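You operate a simulated robot arm through the tools that you are given. There is no shell and no other tool.

You run a simulated robot arm. Do the job below in one go: nothing can be reset, and whatever is moved stays where it is left.

JOB
Red lever back to tank, pull the clear hose off pump and can.
Fine: lay both ends on the bumper; battery switch off.
Where things are to end (x, y in the base frame): black sleeve of the clear hose within 60 mm of [700, 270]; dip end of the clear hose within 60 mm of [700, 30].

The check looks at the end state, three seconds after you hand in, the way a careful person would. Anything else that was tipped, shoved, dropped, spilled or broken makes it a failure.

ROBOT AND FRAMES
A 7-joint arm with a two-finger parallel gripper, fixed in place. Base frame: the origin is at the foot of the arm, x ahead of it, y to its left, z up. Units: mm, degrees, N and s.
Its first joint turns from -166.0 to 166.0 degrees. Payload 3.43 kg.
The TCP is the grasp point between the finger pads, 30 mm short of the fingertips. In the tool frame z runs along the fingers and y along their closing line. The gripper opens to 94 mm. The fingers are 28 mm wide and 10 mm thick; the gripper's body (50 by 96 mm) begins 55 mm behind the TCP.
Orientation is that of the tool frame in the base frame, as a unit quaternion [w, x, y, z]. With the fingers straight down and closing along the base's y, the tool's x points along the base's -x, its y along +y and its z along -z.

CONTROLS
- The arm moves only by the tool nudge_tool. Its argument "steps" is a list of rows, each an object of numbers (a shift or turn left out is 0, a gripper value left out holds the last): "grip": the gripper command, from -1 (fully open) to 1 (shut), values between in proportion; "dx", "dy", "dz": the shift along the tool's x, y, z in mm; "ax", "ay", "az": the turn, a rotation vector about the tool's x, y, z in degrees. In form: [{"grip": .., "dx": .., "dy": .., "dz": .., "ax": .., "ay": .., "az": ..}, ...]. A call has 1 to 20 rows; each row shifts and turns the commanded pose from where the row before left it, along the tool's axes as they then stand. Each row takes 0.2 s and may step no farther than 50 mm and 8.6 degrees from the row before; otherwise, or with a gripper value out of range, the whole call is refused. A pose out of reach is approached as far as the arm can. The call stops where the force on the tool passes 80 N (or 10 N more than at its start, if that is more) or the arm is blocked; 0.2 s more then pass. Each finger travels about 45 mm/s and halts on what it meets, pressing with about 28 N; the grip force reading is that of the motor and also rises with nothing between the fingers. The clock runs only during rows and for 0.2 s after the last one: add rows that do not move to give the fingers time. The reply holds the time, the measured pose of the TCP, the force on the tool along the base axes, the opening and the grip force, in the units named above and with some noise, with the torque about the TCP (base axes, N m) and any sound that the robot's microphone picked up.
- Cameras (640 x 400 px; columns grow to the right, rows downward): "scene" is fixed at [45.2, -499.1, 1241.7]; the picture's right is [0.69, -0.73, 0.00], its down [-0.29, -0.28, -0.92] and it looks along [0.67, 0.63, -0.40] (base axes); focal length 227 px, centre (320, 200). "wrist" rides on the gripper at [76, 14, -103] in the tool frame; the picture's right is [-0.18, 0.98, 0.00], its down [-0.75, -0.14, -0.64] and it looks along [-0.63, -0.12, 0.77] (tool axes); focal length 243 px, centre (320, 200). There is no depth. A picture from a camera that has moved, and an enlarged one, comes with that camera's place and axes in the base frame and with its lens. The place of the scene camera against the robot may be out by one fixed shift of up to 18 mm in any direction.
- snapshot(camera): a new picture of that camera. The clock stands still meanwhile.
- zoom(camera, box): a new picture of the part [left, top, right, bottom] of that camera's present view, enlarged. The clock stands still meanwhile.
- hand_in(): hands the job in; it is judged then, once.

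Places have to be worked out from the pictures, the camera data and where the tool is seen. Open the gripper and draw the arm clear of the work before you hand the job in, unless the task says otherwise.

The tools are called as a command line: name --argument value ..., lists and objects as JSON in quotes. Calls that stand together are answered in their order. nudge_tool: Moves the arm, as the interface text tells. Its arguments: {"type":"object","properties":{"steps":{"type":"array","items":{"type":"object","properties":{"grip":{"type":"number"},"dx":{"type":"number"},"dy":{"type":"number"},"dz":{"type":"number"},"ax":{"type":"number"},"ay":{"type":"number"},"az":{"type":"number"}}}}},"required":["steps"]} The other tools are called the same way: snapshot (camera) takes a picture; zoom (camera, box) takes an enlarged picture of a part of a camera's view; hand_in () hands the job in.

At the start:

```text
time: 0.0
ee_pos: [467.0, 142.7, 1295.4]
tool_rot: [0.001, 0.0, 1.0, 0.0]
force: [-0.9, -0.3, 0.3]
wrist_torque: [0.0, 0.02, 0.01]
width: 94.0
gripper_force: 0.1
```

scene: 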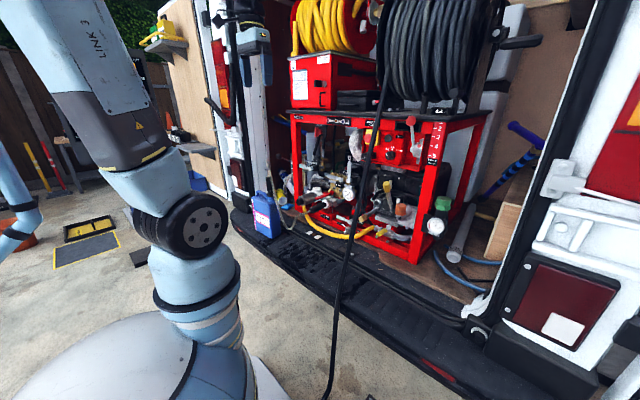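
wrist: 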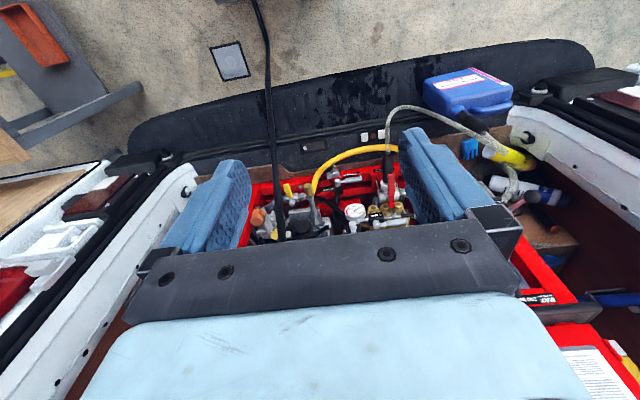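

I'll start by looking closely at the pump, the can and the hose in both cameras.

zoom --camera "scene" --box '[230, 100, 390, 250]'

zoom --camera "scene" --box '[330, 100, 490, 270]'

zoom --camera "wrist" --box '[360, 50, 600, 250]'

zoom --camera "wrist" --box '[230, 110, 430, 250]'

```text
2.67 times, centred on (310, 175) of scene
camera zoom: at [45.2, -499.1, 1241.7], right [0.69, -0.73, 0.0], down [-0.29, -0.28, -0.92], along [0.67, 0.63, -0.4], focal length 606 px, centre (347, 267)
```

zoom: 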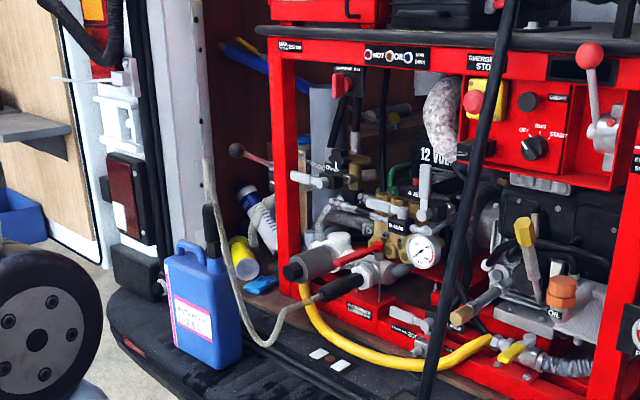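

```text
2.35 times, centred on (410, 185) of scene
camera zoom: at [45.2, -499.1, 1241.7], right [0.69, -0.73, 0.0], down [-0.29, -0.28, -0.92], along [0.67, 0.63, -0.4], focal length 535 px, centre (108, 235)
```

zoom: 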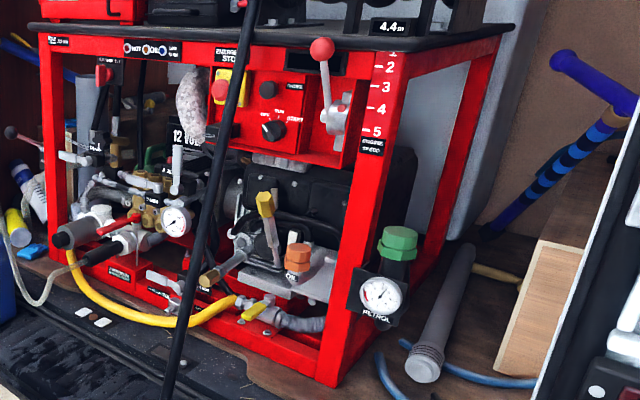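

```text
2.00 times, centred on (480, 150) of wrist
camera zoom: at [390.9, 157.9, 1398.3], right [0.18, 0.98, 0.0], down [0.75, -0.14, 0.64], along [0.63, -0.12, -0.77], focal length 485 px, centre (0, 300)
```

zoom: 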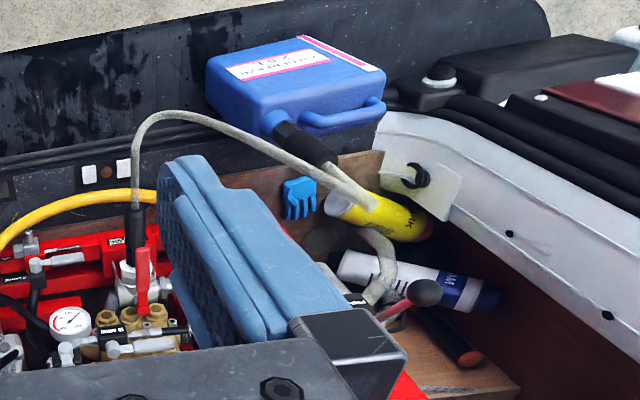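

```text
2.86 times, centred on (330, 180) of wrist
camera zoom: at [390.9, 157.9, 1398.3], right [0.18, 0.98, 0.0], down [0.75, -0.14, 0.64], along [0.63, -0.12, -0.77], focal length 693 px, centre (291, 257)
```

zoom: 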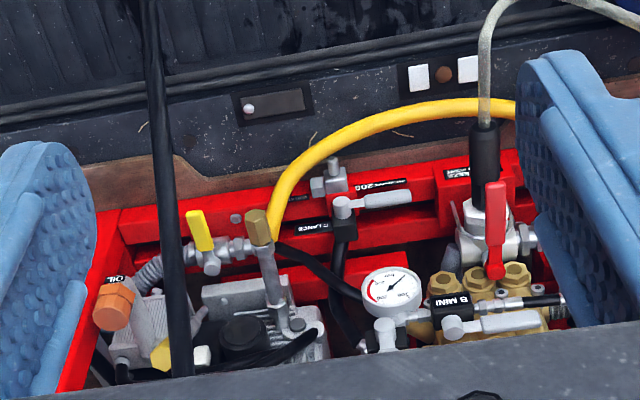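

Zooming tighter on labels, the red switch, the valve with the red lever and the can.

zoom --camera "scene" --box '[295, 105, 355, 145]'

zoom --camera "scene" --box '[290, 175, 350, 215]'

zoom --camera "scene" --box '[340, 110, 400, 150]'

zoom --camera "scene" --box '[245, 170, 325, 240]'

zoom --camera "wrist" --box '[360, 150, 410, 210]'

zoom --camera "wrist" --box '[500, 160, 640, 400]'

```text
10.00 times, centred on (325, 125) of scene
camera zoom: at [45.2, -499.1, 1241.7], right [0.69, -0.73, 0.0], down [-0.29, -0.28, -0.92], along [0.67, 0.63, -0.4], focal length 2273 px, centre (270, 950)
```

zoom: 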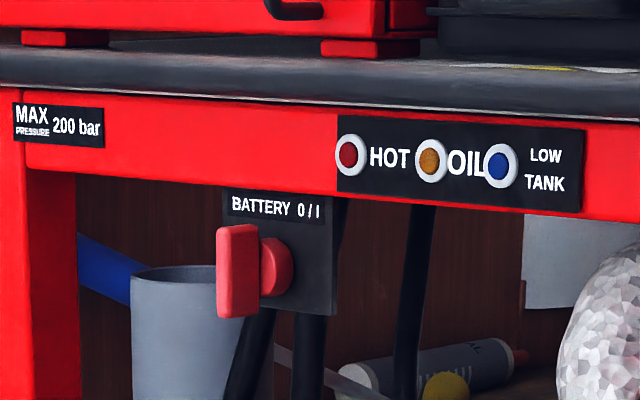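

```text
10.00 times, centred on (320, 195) of scene
camera zoom: at [45.2, -499.1, 1241.7], right [0.69, -0.73, 0.0], down [-0.29, -0.28, -0.92], along [0.67, 0.63, -0.4], focal length 2273 px, centre (320, 250)
```

zoom: 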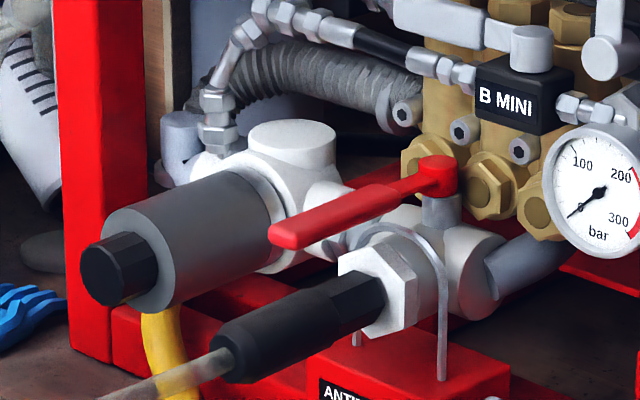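

```text
10.00 times, centred on (370, 130) of scene
camera zoom: at [45.2, -499.1, 1241.7], right [0.69, -0.73, 0.0], down [-0.29, -0.28, -0.92], along [0.67, 0.63, -0.4], focal length 2273 px, centre (-180, 900)
```

zoom: 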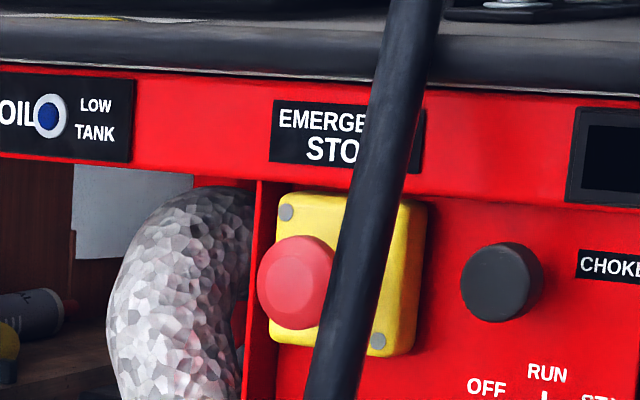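

```text
5.71 times, centred on (285, 205) of scene
camera zoom: at [45.2, -499.1, 1241.7], right [0.69, -0.73, 0.0], down [-0.29, -0.28, -0.92], along [0.67, 0.63, -0.4], focal length 1299 px, centre (520, 171)
```

zoom: 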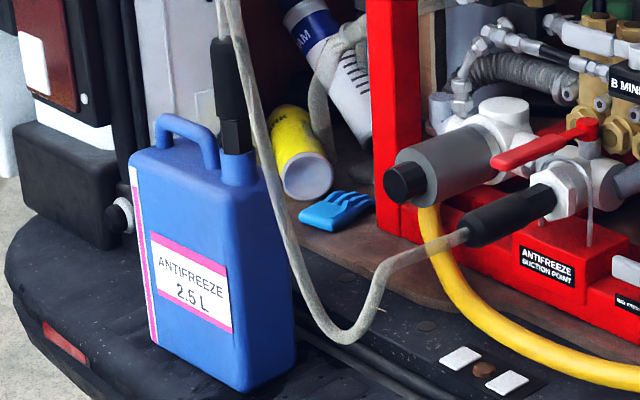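

```text
6.67 times, centred on (385, 180) of wrist
camera zoom: at [390.9, 157.9, 1398.3], right [0.18, 0.98, 0.0], down [0.75, -0.14, 0.64], along [0.63, -0.12, -0.77], focal length 1618 px, centre (-113, 333)
```

zoom: 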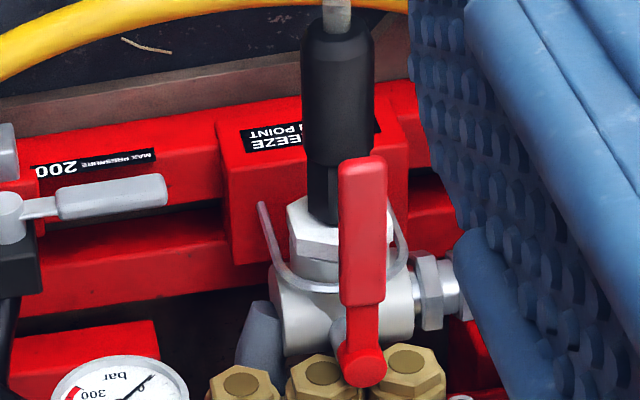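

```text
1.67 times, centred on (570, 280) of wrist
camera zoom: at [390.9, 157.9, 1398.3], right [0.18, 0.98, 0.0], down [0.75, -0.14, 0.64], along [0.63, -0.12, -0.77], focal length 404 px, centre (-97, 67)
```

zoom: 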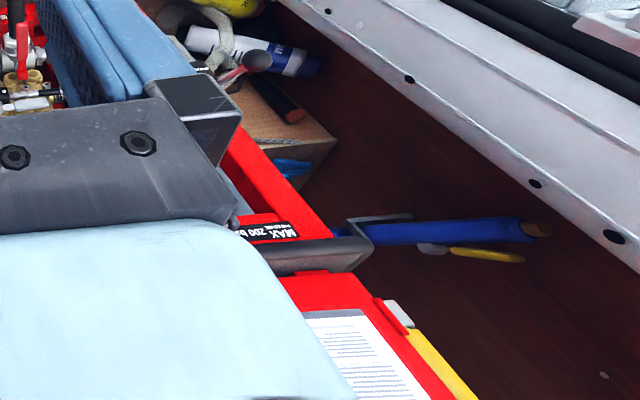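

The antifreeze valve's red lever points toward −x over the black sleeve (pivot about (990,302,745), tip about (857,298,757)). The sleeve is at about y 300, z 685, the can mouth at about (676,456,775), and the battery key hangs under the top rail. I'll move to a nearer survey pose, staying clear of the black reel hose at y<0.

nudge_tool --steps '[{"dy": 30, "dz": 40}, {"dy": 30, "dz": 40}, {"dy": 30, "dz": 40}, {"dy": 30, "dz": 40, "ay": -8}, {"dy": 30, "ay": -8}, {"ay": -8}, {"ay": -8}, {"ay": -8}, {}]'

snapshot --camera "wrist"

snapshot --camera "scene"

```text
time: 2.0
ee_pos: [466.8, 293.4, 1135.0]
tool_rot: [0.342, 0.001, 0.94, -0.001]
force: [-0.1, 0.6, 0.9]
wrist_torque: [0.0, 0.0, 0.02]
width: 94.1
gripper_force: 0.0
```

```text
taken
camera wrist: at [342.8, 308.5, 1165.1], right [0.14, 0.98, 0.12], down [0.16, -0.14, 0.98], along [0.98, -0.12, -0.18], focal length 243 px, centre (320, 200)
```

wrist: 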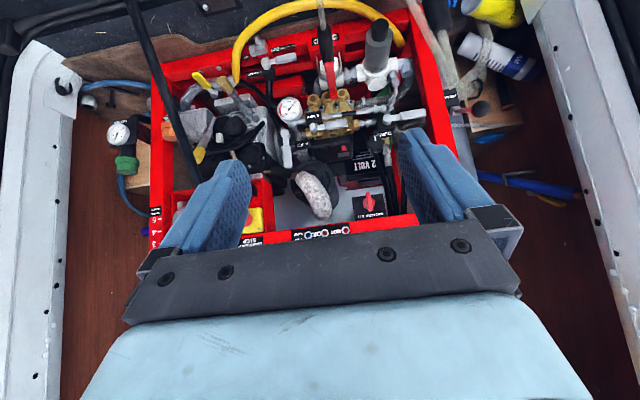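

```text
taken
```

scene: 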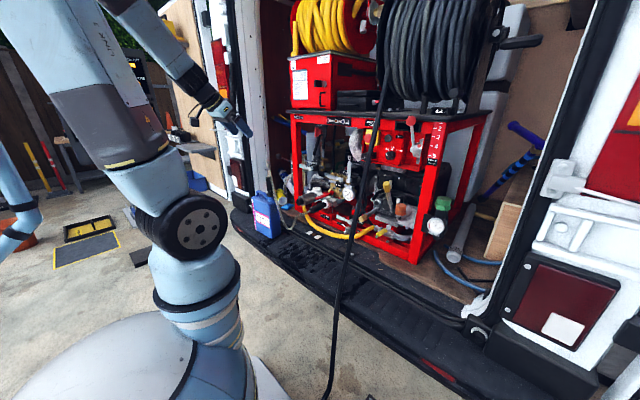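

Good view now. Zooming in on the battery switch, the valve area, the can and hose.

zoom --camera "wrist" --box '[335, 170, 405, 225]'

zoom --camera "wrist" --box '[290, 0, 430, 130]'

zoom --camera "wrist" --box '[400, 0, 540, 130]'

zoom --camera "scene" --box '[195, 60, 305, 130]'

```text
7.27 times, centred on (370, 198) of wrist
camera zoom: at [342.8, 308.5, 1165.1], right [0.14, 0.98, 0.12], down [0.16, -0.14, 0.98], along [0.98, -0.12, -0.18], focal length 1764 px, centre (-44, 218)
```

zoom: 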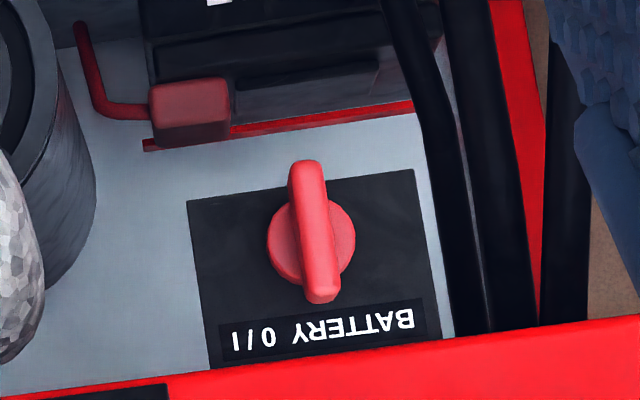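

```text
3.08 times, centred on (360, 65) of wrist
camera zoom: at [342.8, 308.5, 1165.1], right [0.14, 0.98, 0.12], down [0.16, -0.14, 0.98], along [0.98, -0.12, -0.18], focal length 746 px, centre (197, 615)
```

zoom: 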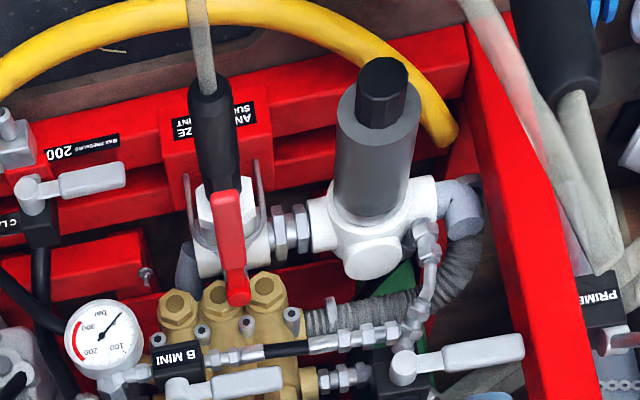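

```text
3.08 times, centred on (470, 65) of wrist
camera zoom: at [342.8, 308.5, 1165.1], right [0.14, 0.98, 0.12], down [0.16, -0.14, 0.98], along [0.98, -0.12, -0.18], focal length 746 px, centre (-142, 615)
```

zoom: 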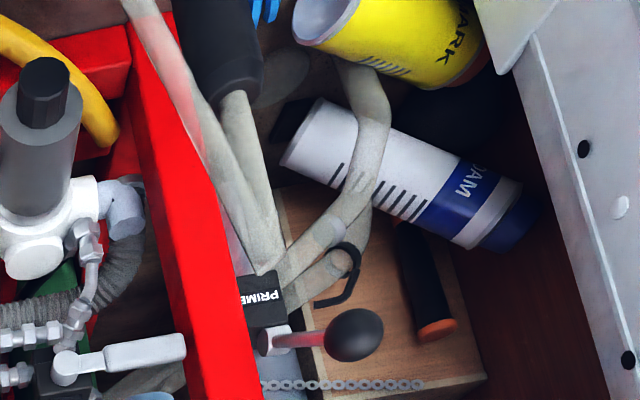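

```text
5.71 times, centred on (250, 95) of scene
camera zoom: at [45.2, -499.1, 1241.7], right [0.69, -0.73, 0.0], down [-0.29, -0.28, -0.92], along [0.67, 0.63, -0.4], focal length 1299 px, centre (720, 800)
```

zoom: 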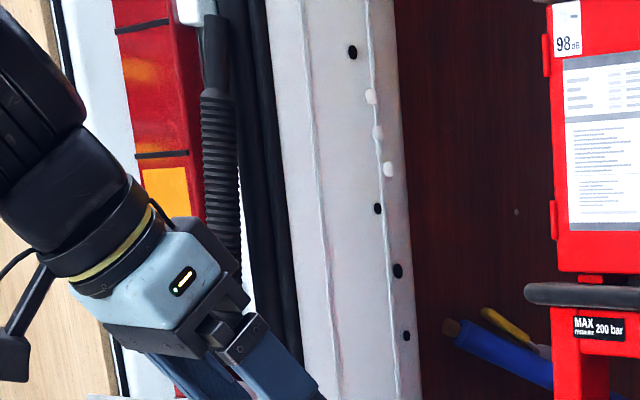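

The key's blade stands vertical at about (926,353,1080), just in front of the top rail. I'll turn the tool to point horizontally forward, move to about 120 mm short of it, and look again.

nudge_tool --steps '[{"ay": -8.3}, {"ay": -8.3}, {"ay": -8.3}, {"ay": -8.3}, {"ay": -8.3}, {"ay": -8.5}, {"dx": 25, "dy": 30, "dz": 30}, {"dx": 30, "dy": 30, "dz": 30}, {"dz": 45}, {"dz": 45}, {"dz": 45}, {"dz": 45}, {"dz": 45}, {"dz": 20}, {}]'

snapshot --camera "wrist"

snapshot --camera "scene"

```text
refused: row 8 steps farther than a row can; nothing moved
```

```text
taken
camera wrist: at [342.8, 308.5, 1165.1], right [0.14, 0.98, 0.12], down [0.16, -0.14, 0.98], along [0.98, -0.12, -0.18], focal length 243 px, centre (320, 200)
```

wrist: 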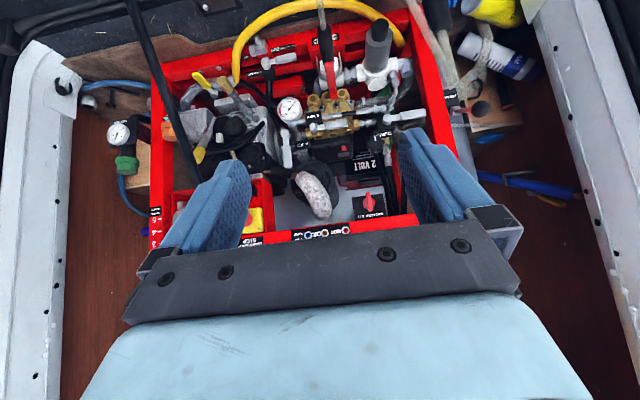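

```text
taken
```

scene: 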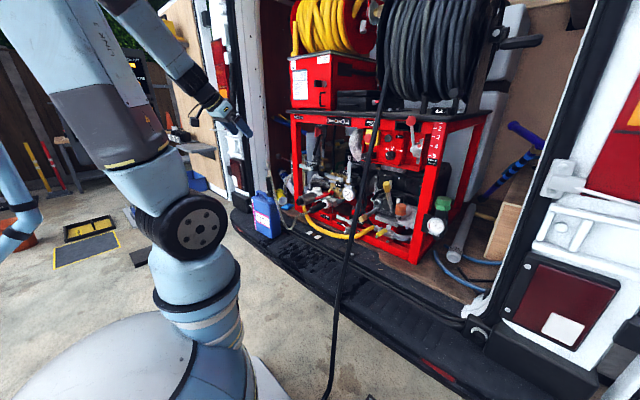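

The call was refused because one diagonal row was too long; I'll split it into smaller rows and repeat the same approach.

nudge_tool --steps '[{"ay": -8.3}, {"ay": -8.3}, {"ay": -8.3}, {"ay": -8.3}, {"ay": -8.3}, {"ay": -8.5}, {"dx": 25, "dy": 20, "dz": 20}, {"dx": 30, "dy": 20, "dz": 20}, {"dy": 20, "dz": 40}, {"dz": 45}, {"dz": 45}, {"dz": 45}, {"dz": 45}, {"dz": 45}, {}]'

snapshot --camera "wrist"

snapshot --camera "scene"

```text
time: 3.0
ee_pos: [489.5, 285.7, 1097.2]
tool_rot: [0.466, 0.033, 0.882, 0.068]
force: [0.4, 2.0, 0.4]
wrist_torque: [-0.04, 0.02, -0.03]
width: 93.9
gripper_force: 0.1
stopped in row 4: the arm was blocked; the commanded pose is now the measured one
```

```text
taken
camera wrist: at [364.0, 300.4, 1094.0], right [0.1, 0.95, 0.3], down [-0.11, -0.29, 0.95], along [0.99, -0.12, 0.07], focal length 243 px, centre (320, 200)
```

wrist: 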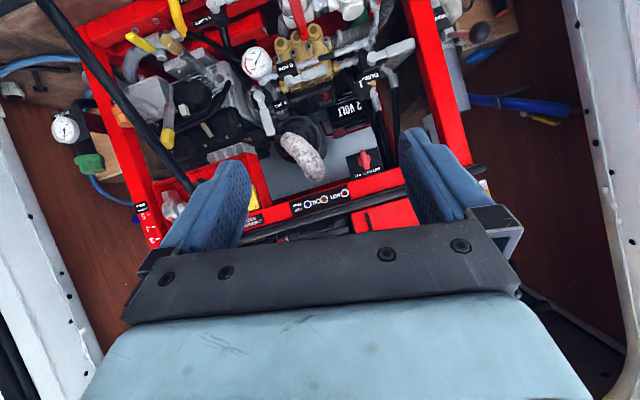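

```text
taken
```

scene: 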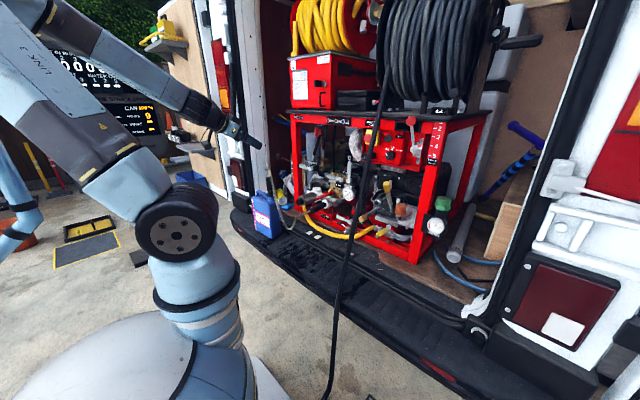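

The arm blocked near a joint limit while folded close in. I'll extend outward along +x first in the present orientation, then finish the turn.

nudge_tool --steps '[{"dx": -15.6, "dy": 9.3, "dz": 29.8}, {"dx": -15.6, "dy": 9.3, "dz": 29.8}, {"dx": -15.6, "dy": 9.3, "dz": 29.8}, {"dx": -15.6, "dy": 9.3, "dz": 29.8}, {"dx": -15.6, "dy": 9.3, "dz": 29.8}, {"dx": -15.6, "dy": 9.3, "dz": 29.8}, {}]'

snapshot --camera "wrist"

snapshot --camera "scene"

```text
time: 4.6
ee_pos: [691.8, 346.6, 1084.8]
tool_rot: [0.468, 0.034, 0.88, 0.066]
force: [-0.1, -0.5, 0.3]
wrist_torque: [-0.05, 0.02, 0.0]
width: 94.2
gripper_force: 0.1
```

```text
taken
camera wrist: at [566.1, 360.5, 1081.4], right [0.1, 0.95, 0.3], down [-0.11, -0.29, 0.95], along [0.99, -0.12, 0.08], focal length 243 px, centre (320, 200)
```

wrist: 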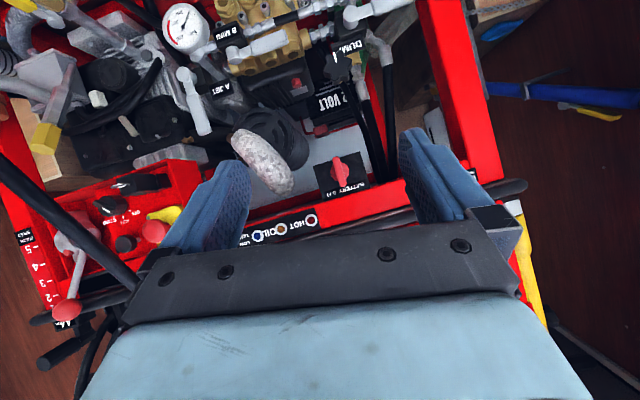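

```text
taken
```

scene: 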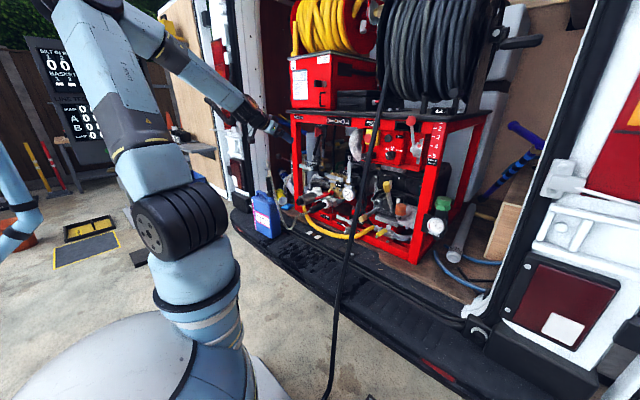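

The arm is at (692,347,1085) with the key ahead at y≈355, z≈1077. I'll finish turning the tool to exactly horizontal.

nudge_tool --steps '[{"ax": 0.53, "ay": -6.82, "az": -1.655}, {"ax": 0.53, "ay": -6.82, "az": -1.655}, {"ax": 0.53, "ay": -6.82, "az": -1.655}, {"ax": 0.53, "ay": -6.82, "az": -1.655}, {"ax": 0.53, "ay": -6.82, "az": -1.655}, {}]'

snapshot --camera "wrist"

snapshot --camera "scene"

```text
time: 6.0
ee_pos: [692.0, 346.5, 1085.0]
tool_rot: [0.709, -0.002, 0.705, 0.003]
force: [0.9, -0.2, 0.1]
wrist_torque: [0.02, -0.01, -0.01]
width: 93.8
gripper_force: 0.0
```

```text
taken
camera wrist: at [589.7, 359.8, 1008.3], right [0.0, 0.98, 0.18], down [-0.64, -0.14, 0.75], along [0.76, -0.12, 0.63], focal length 243 px, centre (320, 200)
```

wrist: 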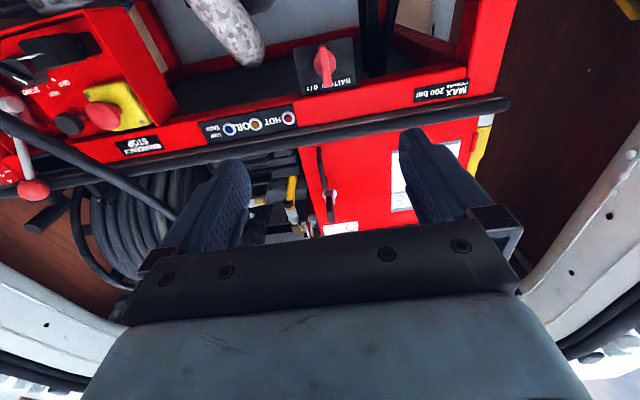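

```text
taken
```

scene: 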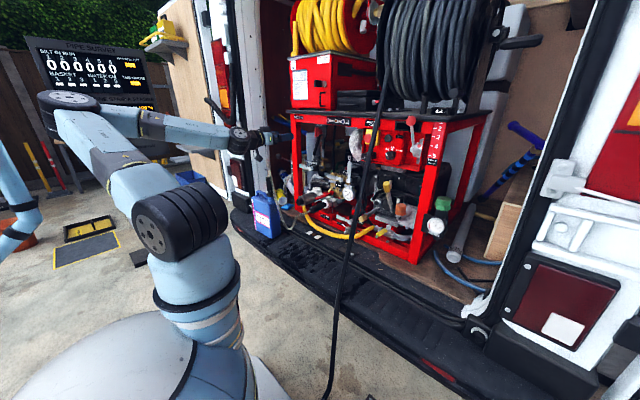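

Orientation is good. Zooming on the key and the scene view for the gap.

zoom --camera "wrist" --box '[280, 20, 380, 110]'

zoom --camera "scene" --box '[240, 100, 350, 170]'

```text
4.44 times, centred on (330, 65) of wrist
camera zoom: at [589.7, 359.8, 1008.3], right [0.0, 0.98, 0.18], down [-0.64, -0.14, 0.75], along [0.76, -0.12, 0.63], focal length 1078 px, centre (276, 800)
```

zoom: 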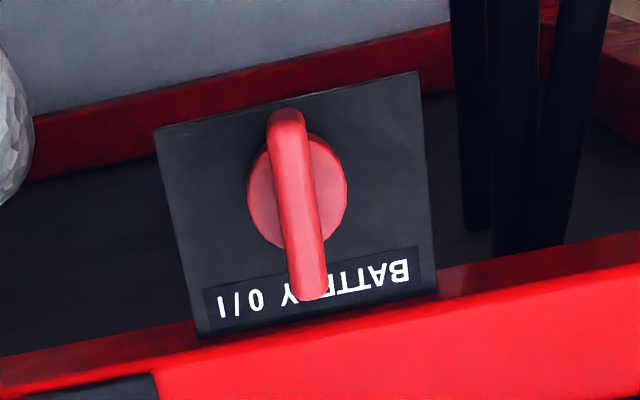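

```text
5.71 times, centred on (295, 135) of scene
camera zoom: at [45.2, -499.1, 1241.7], right [0.69, -0.73, 0.0], down [-0.29, -0.28, -0.92], along [0.67, 0.63, -0.4], focal length 1299 px, centre (463, 571)
```

zoom: 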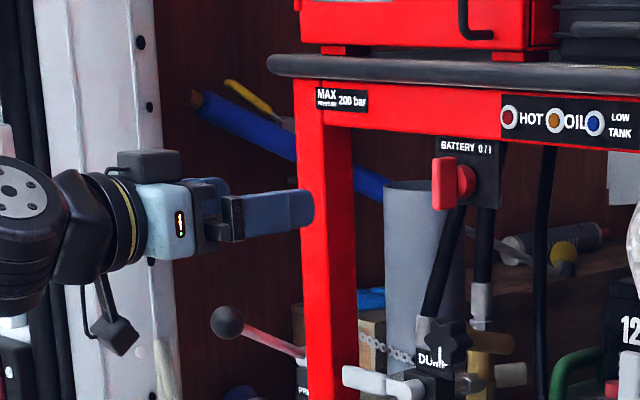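

Blade centre from wrist views: about (938,353,1077). I'll narrow the gripper to ~40 mm, align, and advance to x≈885 (fingertips ~915) and look before engaging.

nudge_tool --steps '[{"grip": 0.15, "dx": 8, "dy": 6.5}, {"dz": 40}, {"dz": 40}, {"dz": 40}, {"dz": 40}, {"dz": 33}, {}]'

snapshot --camera "wrist"

zoom --camera "wrist" --box '[240, 60, 400, 200]'

zoom --camera "scene" --box '[270, 105, 350, 155]'

```text
time: 7.6
ee_pos: [884.4, 352.2, 1077.2]
tool_rot: [0.708, -0.001, 0.706, 0.002]
force: [0.7, 1.0, 0.9]
wrist_torque: [0.01, 0.04, 0.0]
width: 39.8
gripper_force: 0.0
```

```text
taken
camera wrist: at [783.8, 366.7, 1001.6], right [0.0, 0.98, 0.18], down [-0.64, -0.14, 0.75], along [0.77, -0.12, 0.63], focal length 243 px, centre (320, 200)
```

wrist: 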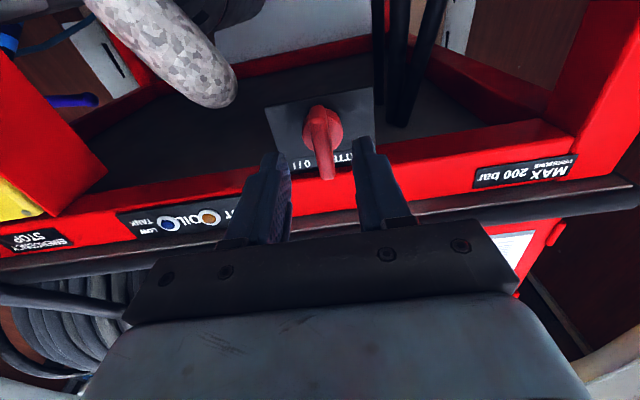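

```text
2.86 times, centred on (320, 130) of wrist
camera zoom: at [783.8, 366.7, 1001.6], right [0.0, 0.98, 0.18], down [-0.64, -0.14, 0.75], along [0.77, -0.12, 0.63], focal length 693 px, centre (320, 400)
```

zoom: 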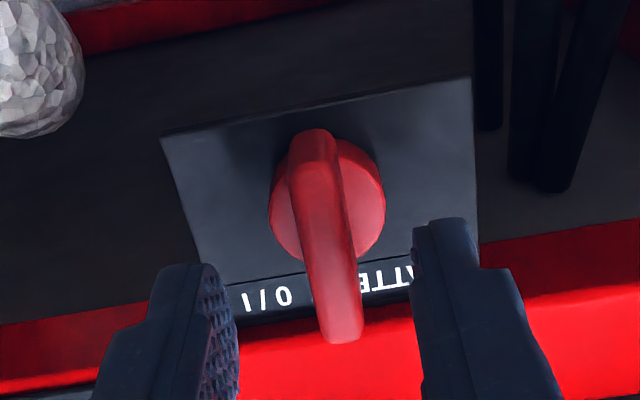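

```text
8.00 times, centred on (310, 130) of scene
camera zoom: at [45.2, -499.1, 1241.7], right [0.69, -0.73, 0.0], down [-0.29, -0.28, -0.92], along [0.67, 0.63, -0.4], focal length 1818 px, centre (400, 760)
```

zoom: 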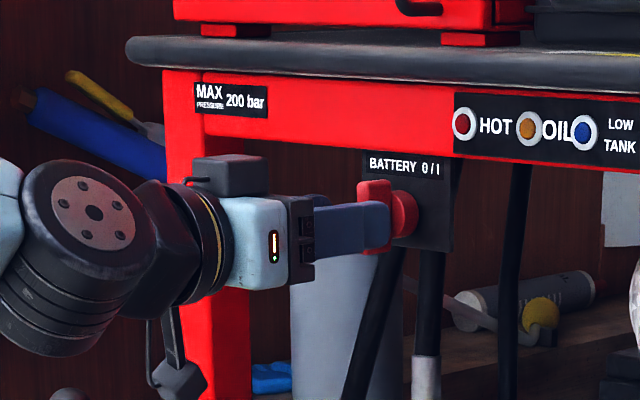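

The fingers straddle the blade symmetrically (blade front ≈ x 937, tips at 914). I'll advance 36 mm gently and check the force.

nudge_tool --steps '[{"dy": 1.5, "dz": 10}, {"dz": 10}, {"dz": 8}, {"dz": 8}, {}]'

zoom --camera "wrist" --box '[240, 60, 400, 200]'

zoom --camera "scene" --box '[270, 105, 350, 155]'

```text
time: 8.8
ee_pos: [919.8, 355.8, 1077.4]
tool_rot: [0.708, -0.001, 0.706, 0.002]
force: [-0.3, 0.1, -1.1]
wrist_torque: [-0.01, 0.01, 0.0]
width: 40.1
gripper_force: 0.1
```

```text
2.86 times, centred on (320, 130) of wrist
camera zoom: at [819.1, 369.4, 1001.1], right [0.0, 0.98, 0.18], down [-0.64, -0.14, 0.75], along [0.77, -0.12, 0.63], focal length 693 px, centre (320, 400)
```

zoom: 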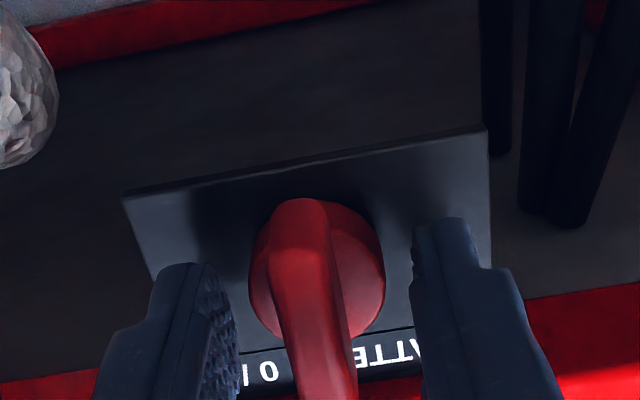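

```text
8.00 times, centred on (310, 130) of scene
camera zoom: at [45.2, -499.1, 1241.7], right [0.69, -0.73, 0.0], down [-0.29, -0.28, -0.92], along [0.67, 0.63, -0.4], focal length 1818 px, centre (400, 760)
```

zoom: 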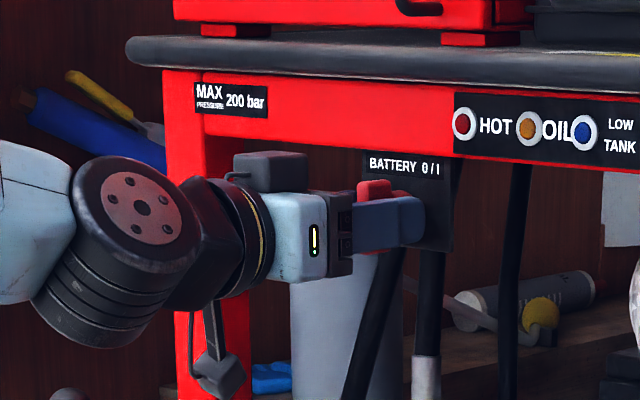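

The blade is between the pads with no contact. I'll close on it and check the grip.

nudge_tool --steps '[{"dy": -1.5, "dz": 4}, {"grip": 0.5}, {"grip": 0.8}, {"grip": 0.8}, {"grip": 0.8}, {}]'

```text
time: 10.2
ee_pos: [924.4, 353.5, 1077.7]
tool_rot: [0.708, -0.002, 0.706, 0.002]
force: [7.7, 13.2, 3.4]
wrist_torque: [0.0, -0.04, 0.18]
width: 29.9
gripper_force: 45.1
```

It closed to 30 mm, so the tips have clamped the round base instead of the blade. I'll open, back off 9 mm and close again.

nudge_tool --steps '[{"grip": 0.15}, {"grip": 0.15}, {"dz": -9}, {"grip": 0.5}, {"grip": 0.8}, {"grip": 0.8}, {"grip": 0.8}, {}]'

zoom --camera "wrist" --box '[240, 60, 400, 200]'

```text
time: 12.0
ee_pos: [915.3, 353.9, 1076.9]
tool_rot: [0.708, -0.001, 0.706, 0.001]
force: [0.0, 6.2, 1.0]
wrist_torque: [-0.05, -0.09, 0.02]
width: 13.0
gripper_force: 2.4
```

```text
2.86 times, centred on (320, 130) of wrist
camera zoom: at [813.7, 367.9, 1000.9], right [0.0, 0.98, 0.18], down [-0.64, -0.14, 0.75], along [0.77, -0.12, 0.63], focal length 693 px, centre (320, 400)
```

zoom: 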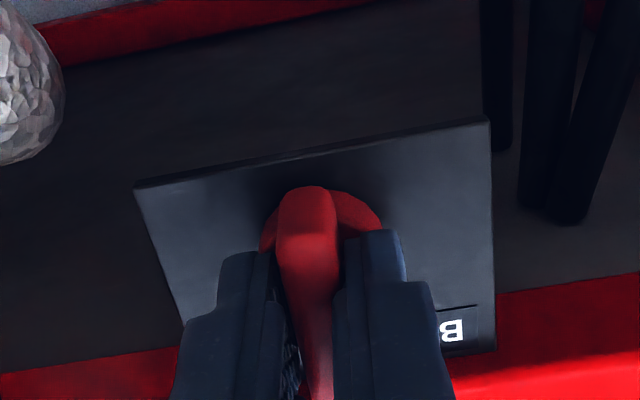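

Now the pads hold the blade (13 mm). I'll tighten and turn 16° counter-clockwise as seen from the front, feeling the torque.

nudge_tool --steps '[{"grip": 1}, {"grip": 1}, {"az": -5}, {"az": -5}, {"az": -6}, {}]'

zoom --camera "wrist" --box '[240, 60, 400, 200]'

zoom --camera "scene" --box '[270, 105, 350, 155]'

```text
time: 13.4
ee_pos: [914.7, 355.0, 1077.0]
tool_rot: [0.702, -0.1, 0.699, -0.097]
force: [9.6, 14.7, 3.3]
wrist_torque: [-0.01, -0.73, -0.65]
width: 10.9
gripper_force: 44.8
```

```text
2.86 times, centred on (320, 130) of wrist
camera zoom: at [813.8, 347.1, 999.9], right [0.0, 1.0, -0.09], down [-0.64, 0.07, 0.76], along [0.76, 0.06, 0.64], focal length 693 px, centre (320, 400)
```

zoom: 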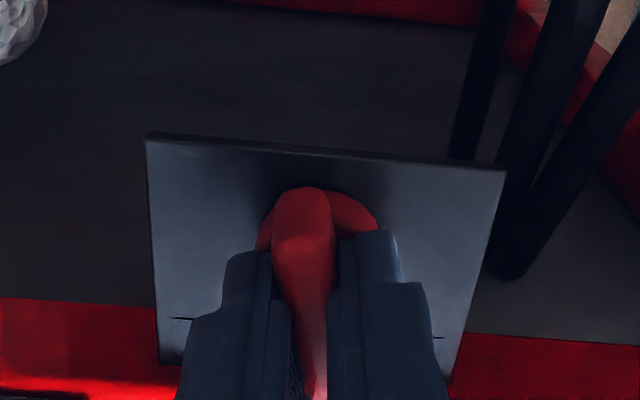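

```text
8.00 times, centred on (310, 130) of scene
camera zoom: at [45.2, -499.1, 1241.7], right [0.69, -0.73, 0.0], down [-0.29, -0.28, -0.92], along [0.67, 0.63, -0.4], focal length 1818 px, centre (400, 760)
```

zoom: 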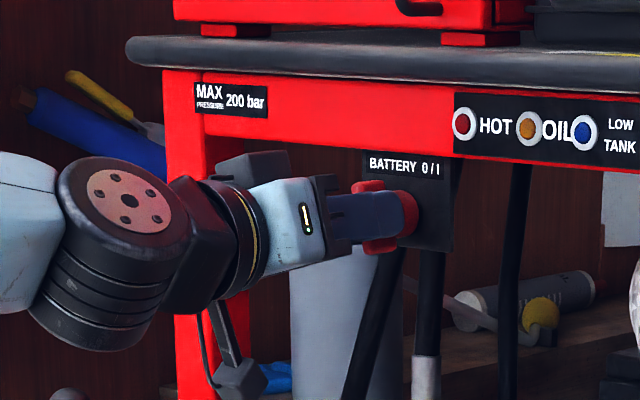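

The key turns with it, with almost no torque about x, so this direction works. Continuing the quarter turn.

nudge_tool --steps '[{"az": -7}, {"az": -7}, {"az": -7}, {"az": -7}, {"az": -7}, {}]'

zoom --camera "scene" --box '[270, 105, 350, 155]'

```text
time: 14.8
ee_pos: [915.6, 355.9, 1077.5]
tool_rot: [0.64, -0.307, 0.636, -0.304]
force: [5.4, 19.2, 9.4]
wrist_torque: [0.01, -1.0, 0.88]
width: 10.7
gripper_force: 44.5
```

```text
8.00 times, centred on (310, 130) of scene
camera zoom: at [45.2, -499.1, 1241.7], right [0.69, -0.73, 0.0], down [-0.29, -0.28, -0.92], along [0.67, 0.63, -0.4], focal length 1818 px, centre (400, 760)
```

zoom: 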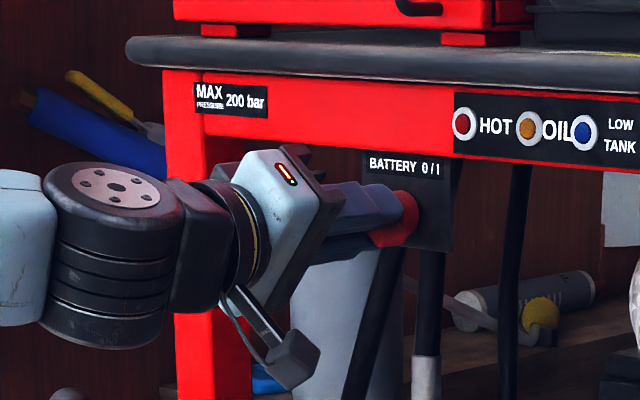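

At 51° and still turning freely; continuing to 90°.

nudge_tool --steps '[{"az": -7}, {"az": -7}, {"az": -7}, {"az": -7}, {"az": -7}, {"az": -4}, {}]'

zoom --camera "scene" --box '[270, 105, 350, 155]'

zoom --camera "wrist" --box '[240, 60, 400, 200]'

```text
time: 16.4
ee_pos: [914.8, 354.9, 1077.0]
tool_rot: [0.502, -0.501, 0.498, -0.5]
force: [15.3, 27.3, 16.7]
wrist_torque: [0.0, 0.77, -0.04]
width: 10.9
gripper_force: 45.1
```

```text
8.00 times, centred on (310, 130) of scene
camera zoom: at [45.2, -499.1, 1241.7], right [0.69, -0.73, 0.0], down [-0.29, -0.28, -0.92], along [0.67, 0.63, -0.4], focal length 1818 px, centre (400, 760)
```

zoom: 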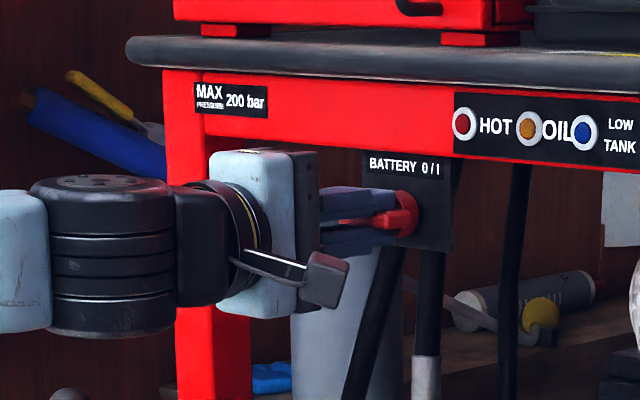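

```text
2.86 times, centred on (320, 130) of wrist
camera zoom: at [813.9, 278.0, 1062.9], right [0.0, 0.18, -0.98], down [-0.65, 0.75, 0.14], along [0.76, 0.64, 0.12], focal length 693 px, centre (320, 400)
```

zoom: 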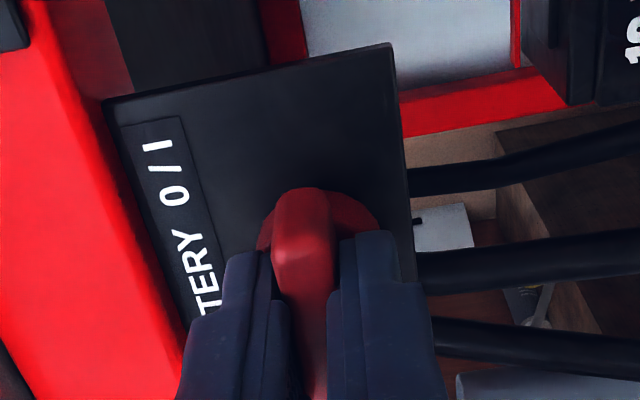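

The blade is horizontal now. A small extra turn will tell me whether this is the end stop.

nudge_tool --steps '[{"az": -2}, {"az": -2}, {}]'

```text
time: 17.2
ee_pos: [914.8, 354.5, 1077.0]
tool_rot: [-0.485, 0.518, -0.479, 0.517]
force: [13.4, 26.9, 19.3]
wrist_torque: [1.28, 0.01, 0.77]
width: 12.3
gripper_force: 44.9
```

Torque rose and the grip spread, so the stop is at 90° and the switch is off. I'll relax the turn, open only slightly (the rail is close above), and back straight out.

nudge_tool --steps '[{"az": 2}, {"az": 2}, {"grip": 0.45}, {"grip": 0.45}, {"grip": 0.45}, {"dz": -15}, {"dz": -30}, {"dz": -45}, {"dz": -45}, {"dz": -45}, {}]'

snapshot --camera "wrist"

zoom --camera "scene" --box '[250, 100, 350, 170]'

```text
time: 19.6
ee_pos: [735.3, 353.5, 1078.0]
tool_rot: [0.501, -0.5, 0.499, -0.5]
force: [0.1, -0.1, 0.0]
wrist_torque: [0.0, 0.02, 0.0]
width: 25.8
gripper_force: 0.1
```

```text
taken
camera wrist: at [634.2, 277.2, 1064.7], right [0.0, 0.18, -0.98], down [-0.65, 0.75, 0.14], along [0.76, 0.63, 0.12], focal length 243 px, centre (320, 200)
```

wrist: 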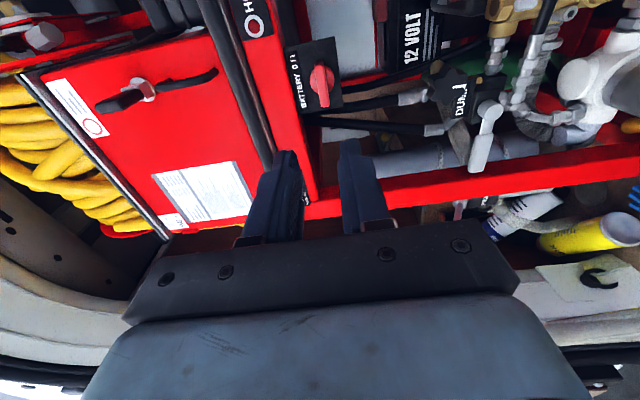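

```text
5.71 times, centred on (300, 135) of scene
camera zoom: at [45.2, -499.1, 1241.7], right [0.69, -0.73, 0.0], down [-0.29, -0.28, -0.92], along [0.67, 0.63, -0.4], focal length 1299 px, centre (434, 571)
```

zoom: 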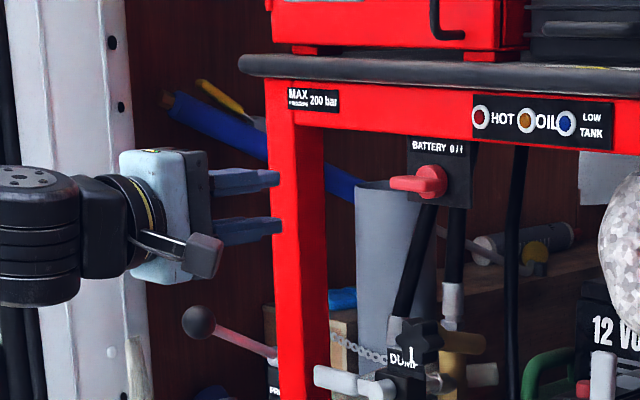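

The red key is now horizontal = off. Next I'll roll the hand another 90° so its camera rides on top, then inspect the valve from above.

nudge_tool --steps '[{"az": -8.5, "dz": -10}, {"az": -8.5, "dz": -10}, {"az": -8.5, "dz": -10}, {"az": -8.5}, {"az": -8.5}, {"az": -8.5}, {"az": -8.5}, {"az": -8.5}, {"az": -8.5}, {"az": -8.5}, {"az": -5}, {}]'

snapshot --camera "wrist"

snapshot --camera "scene"

```text
time: 22.2
ee_pos: [704.5, 352.3, 1076.3]
tool_rot: [-0.001, 0.706, 0.002, 0.708]
force: [-0.3, 0.2, 0.4]
wrist_torque: [-0.03, -0.01, 0.03]
width: 25.9
gripper_force: 0.0
```

```text
taken
camera wrist: at [603.4, 338.3, 1152.8], right [0.0, -0.98, -0.18], down [-0.64, 0.14, -0.76], along [0.77, 0.12, -0.63], focal length 243 px, centre (320, 200)
```

wrist: 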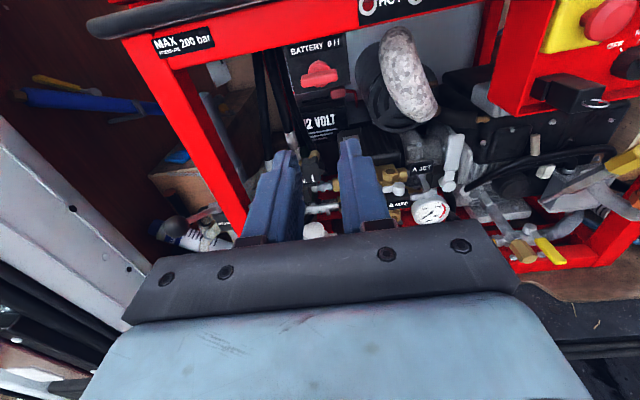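

```text
taken
```

scene: 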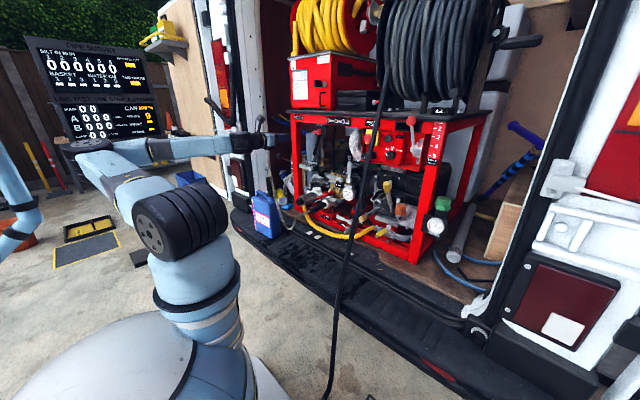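

Camera on top works. I'll open the fingers (free space here) and descend for an overhead view of the lever and valve.

nudge_tool --steps '[{"grip": -1, "dx": -40, "dy": 15}, {"dx": -40, "dy": 15}, {"dx": -40, "dy": 15}, {"dx": -30, "dy": 5}, {}, {}]'

snapshot --camera "wrist"

zoom --camera "wrist" --box '[200, 50, 440, 220]'

zoom --camera "scene" --box '[220, 100, 360, 240]'

```text
time: 23.6
ee_pos: [704.8, 303.3, 925.0]
tool_rot: [-0.002, 0.706, 0.001, 0.708]
force: [0.2, -0.5, -0.3]
wrist_torque: [-0.01, 0.01, 0.01]
width: 94.0
gripper_force: 0.0
```

```text
taken
camera wrist: at [602.7, 288.4, 1001.0], right [0.0, -0.98, -0.18], down [-0.64, 0.14, -0.76], along [0.77, 0.12, -0.63], focal length 243 px, centre (320, 200)
```

wrist: 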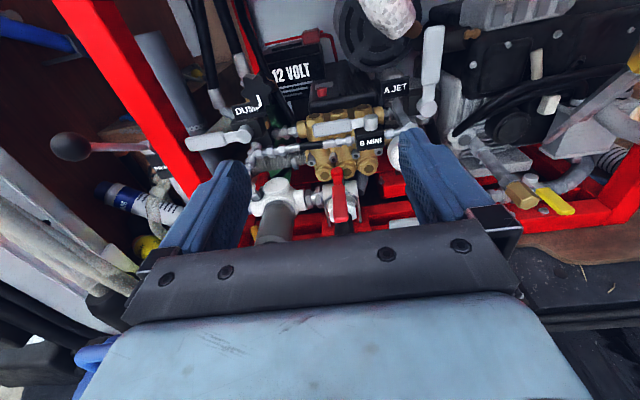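

```text
2.35 times, centred on (320, 135) of wrist
camera zoom: at [602.7, 288.4, 1001.0], right [0.0, -0.98, -0.18], down [-0.64, 0.14, -0.76], along [0.77, 0.12, -0.63], focal length 571 px, centre (320, 353)
```

zoom: 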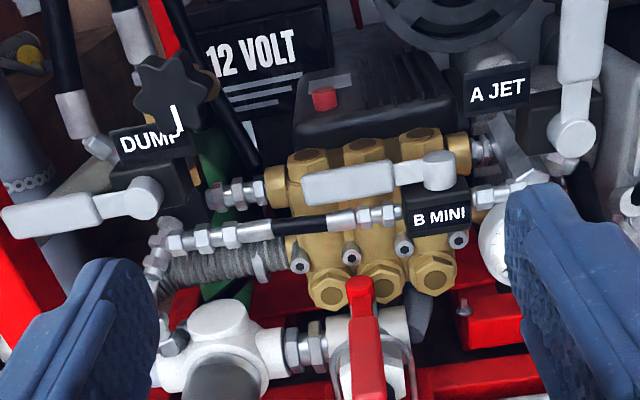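

```text
2.86 times, centred on (290, 170) of scene
camera zoom: at [45.2, -499.1, 1241.7], right [0.69, -0.73, 0.0], down [-0.29, -0.28, -0.92], along [0.67, 0.63, -0.4], focal length 649 px, centre (406, 286)
```

zoom: 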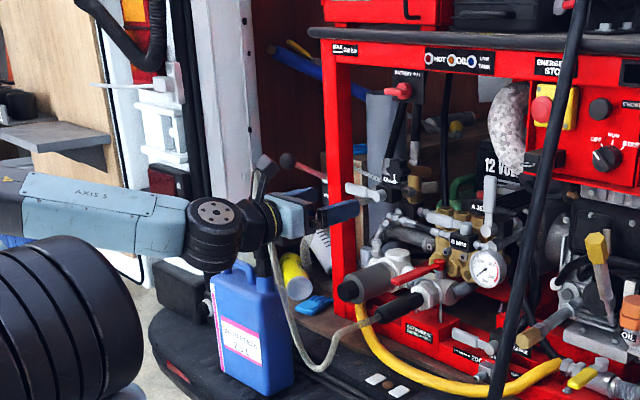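

To see the valve without the fingers in the way, I'll tilt the tool ~25° downward in place.

nudge_tool --steps '[{"ay": -8.3}, {"ay": -8.3}, {"ay": -8.3}, {}]'

snapshot --camera "wrist"

zoom --camera "wrist" --box '[240, 40, 420, 180]'

```text
time: 24.6
ee_pos: [704.0, 302.3, 926.4]
tool_rot: [-0.002, 0.843, 0.002, 0.538]
force: [-0.1, -0.9, -0.5]
wrist_torque: [-0.02, 0.03, 0.04]
width: 93.9
gripper_force: 0.0
```

```text
taken
camera wrist: at [644.9, 288.0, 1038.2], right [-0.07, -0.98, -0.17], down [-0.9, 0.14, -0.41], along [0.43, 0.12, -0.89], focal length 243 px, centre (320, 200)
```

wrist: 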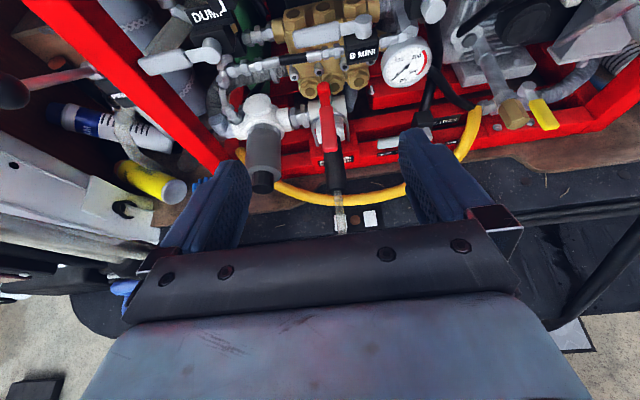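

```text
2.86 times, centred on (330, 110) of wrist
camera zoom: at [644.9, 288.0, 1038.2], right [-0.07, -0.98, -0.17], down [-0.9, 0.14, -0.41], along [0.43, 0.12, -0.89], focal length 693 px, centre (291, 457)
```

zoom: 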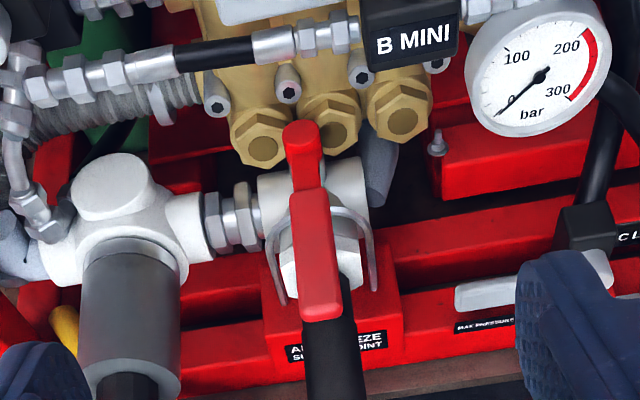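

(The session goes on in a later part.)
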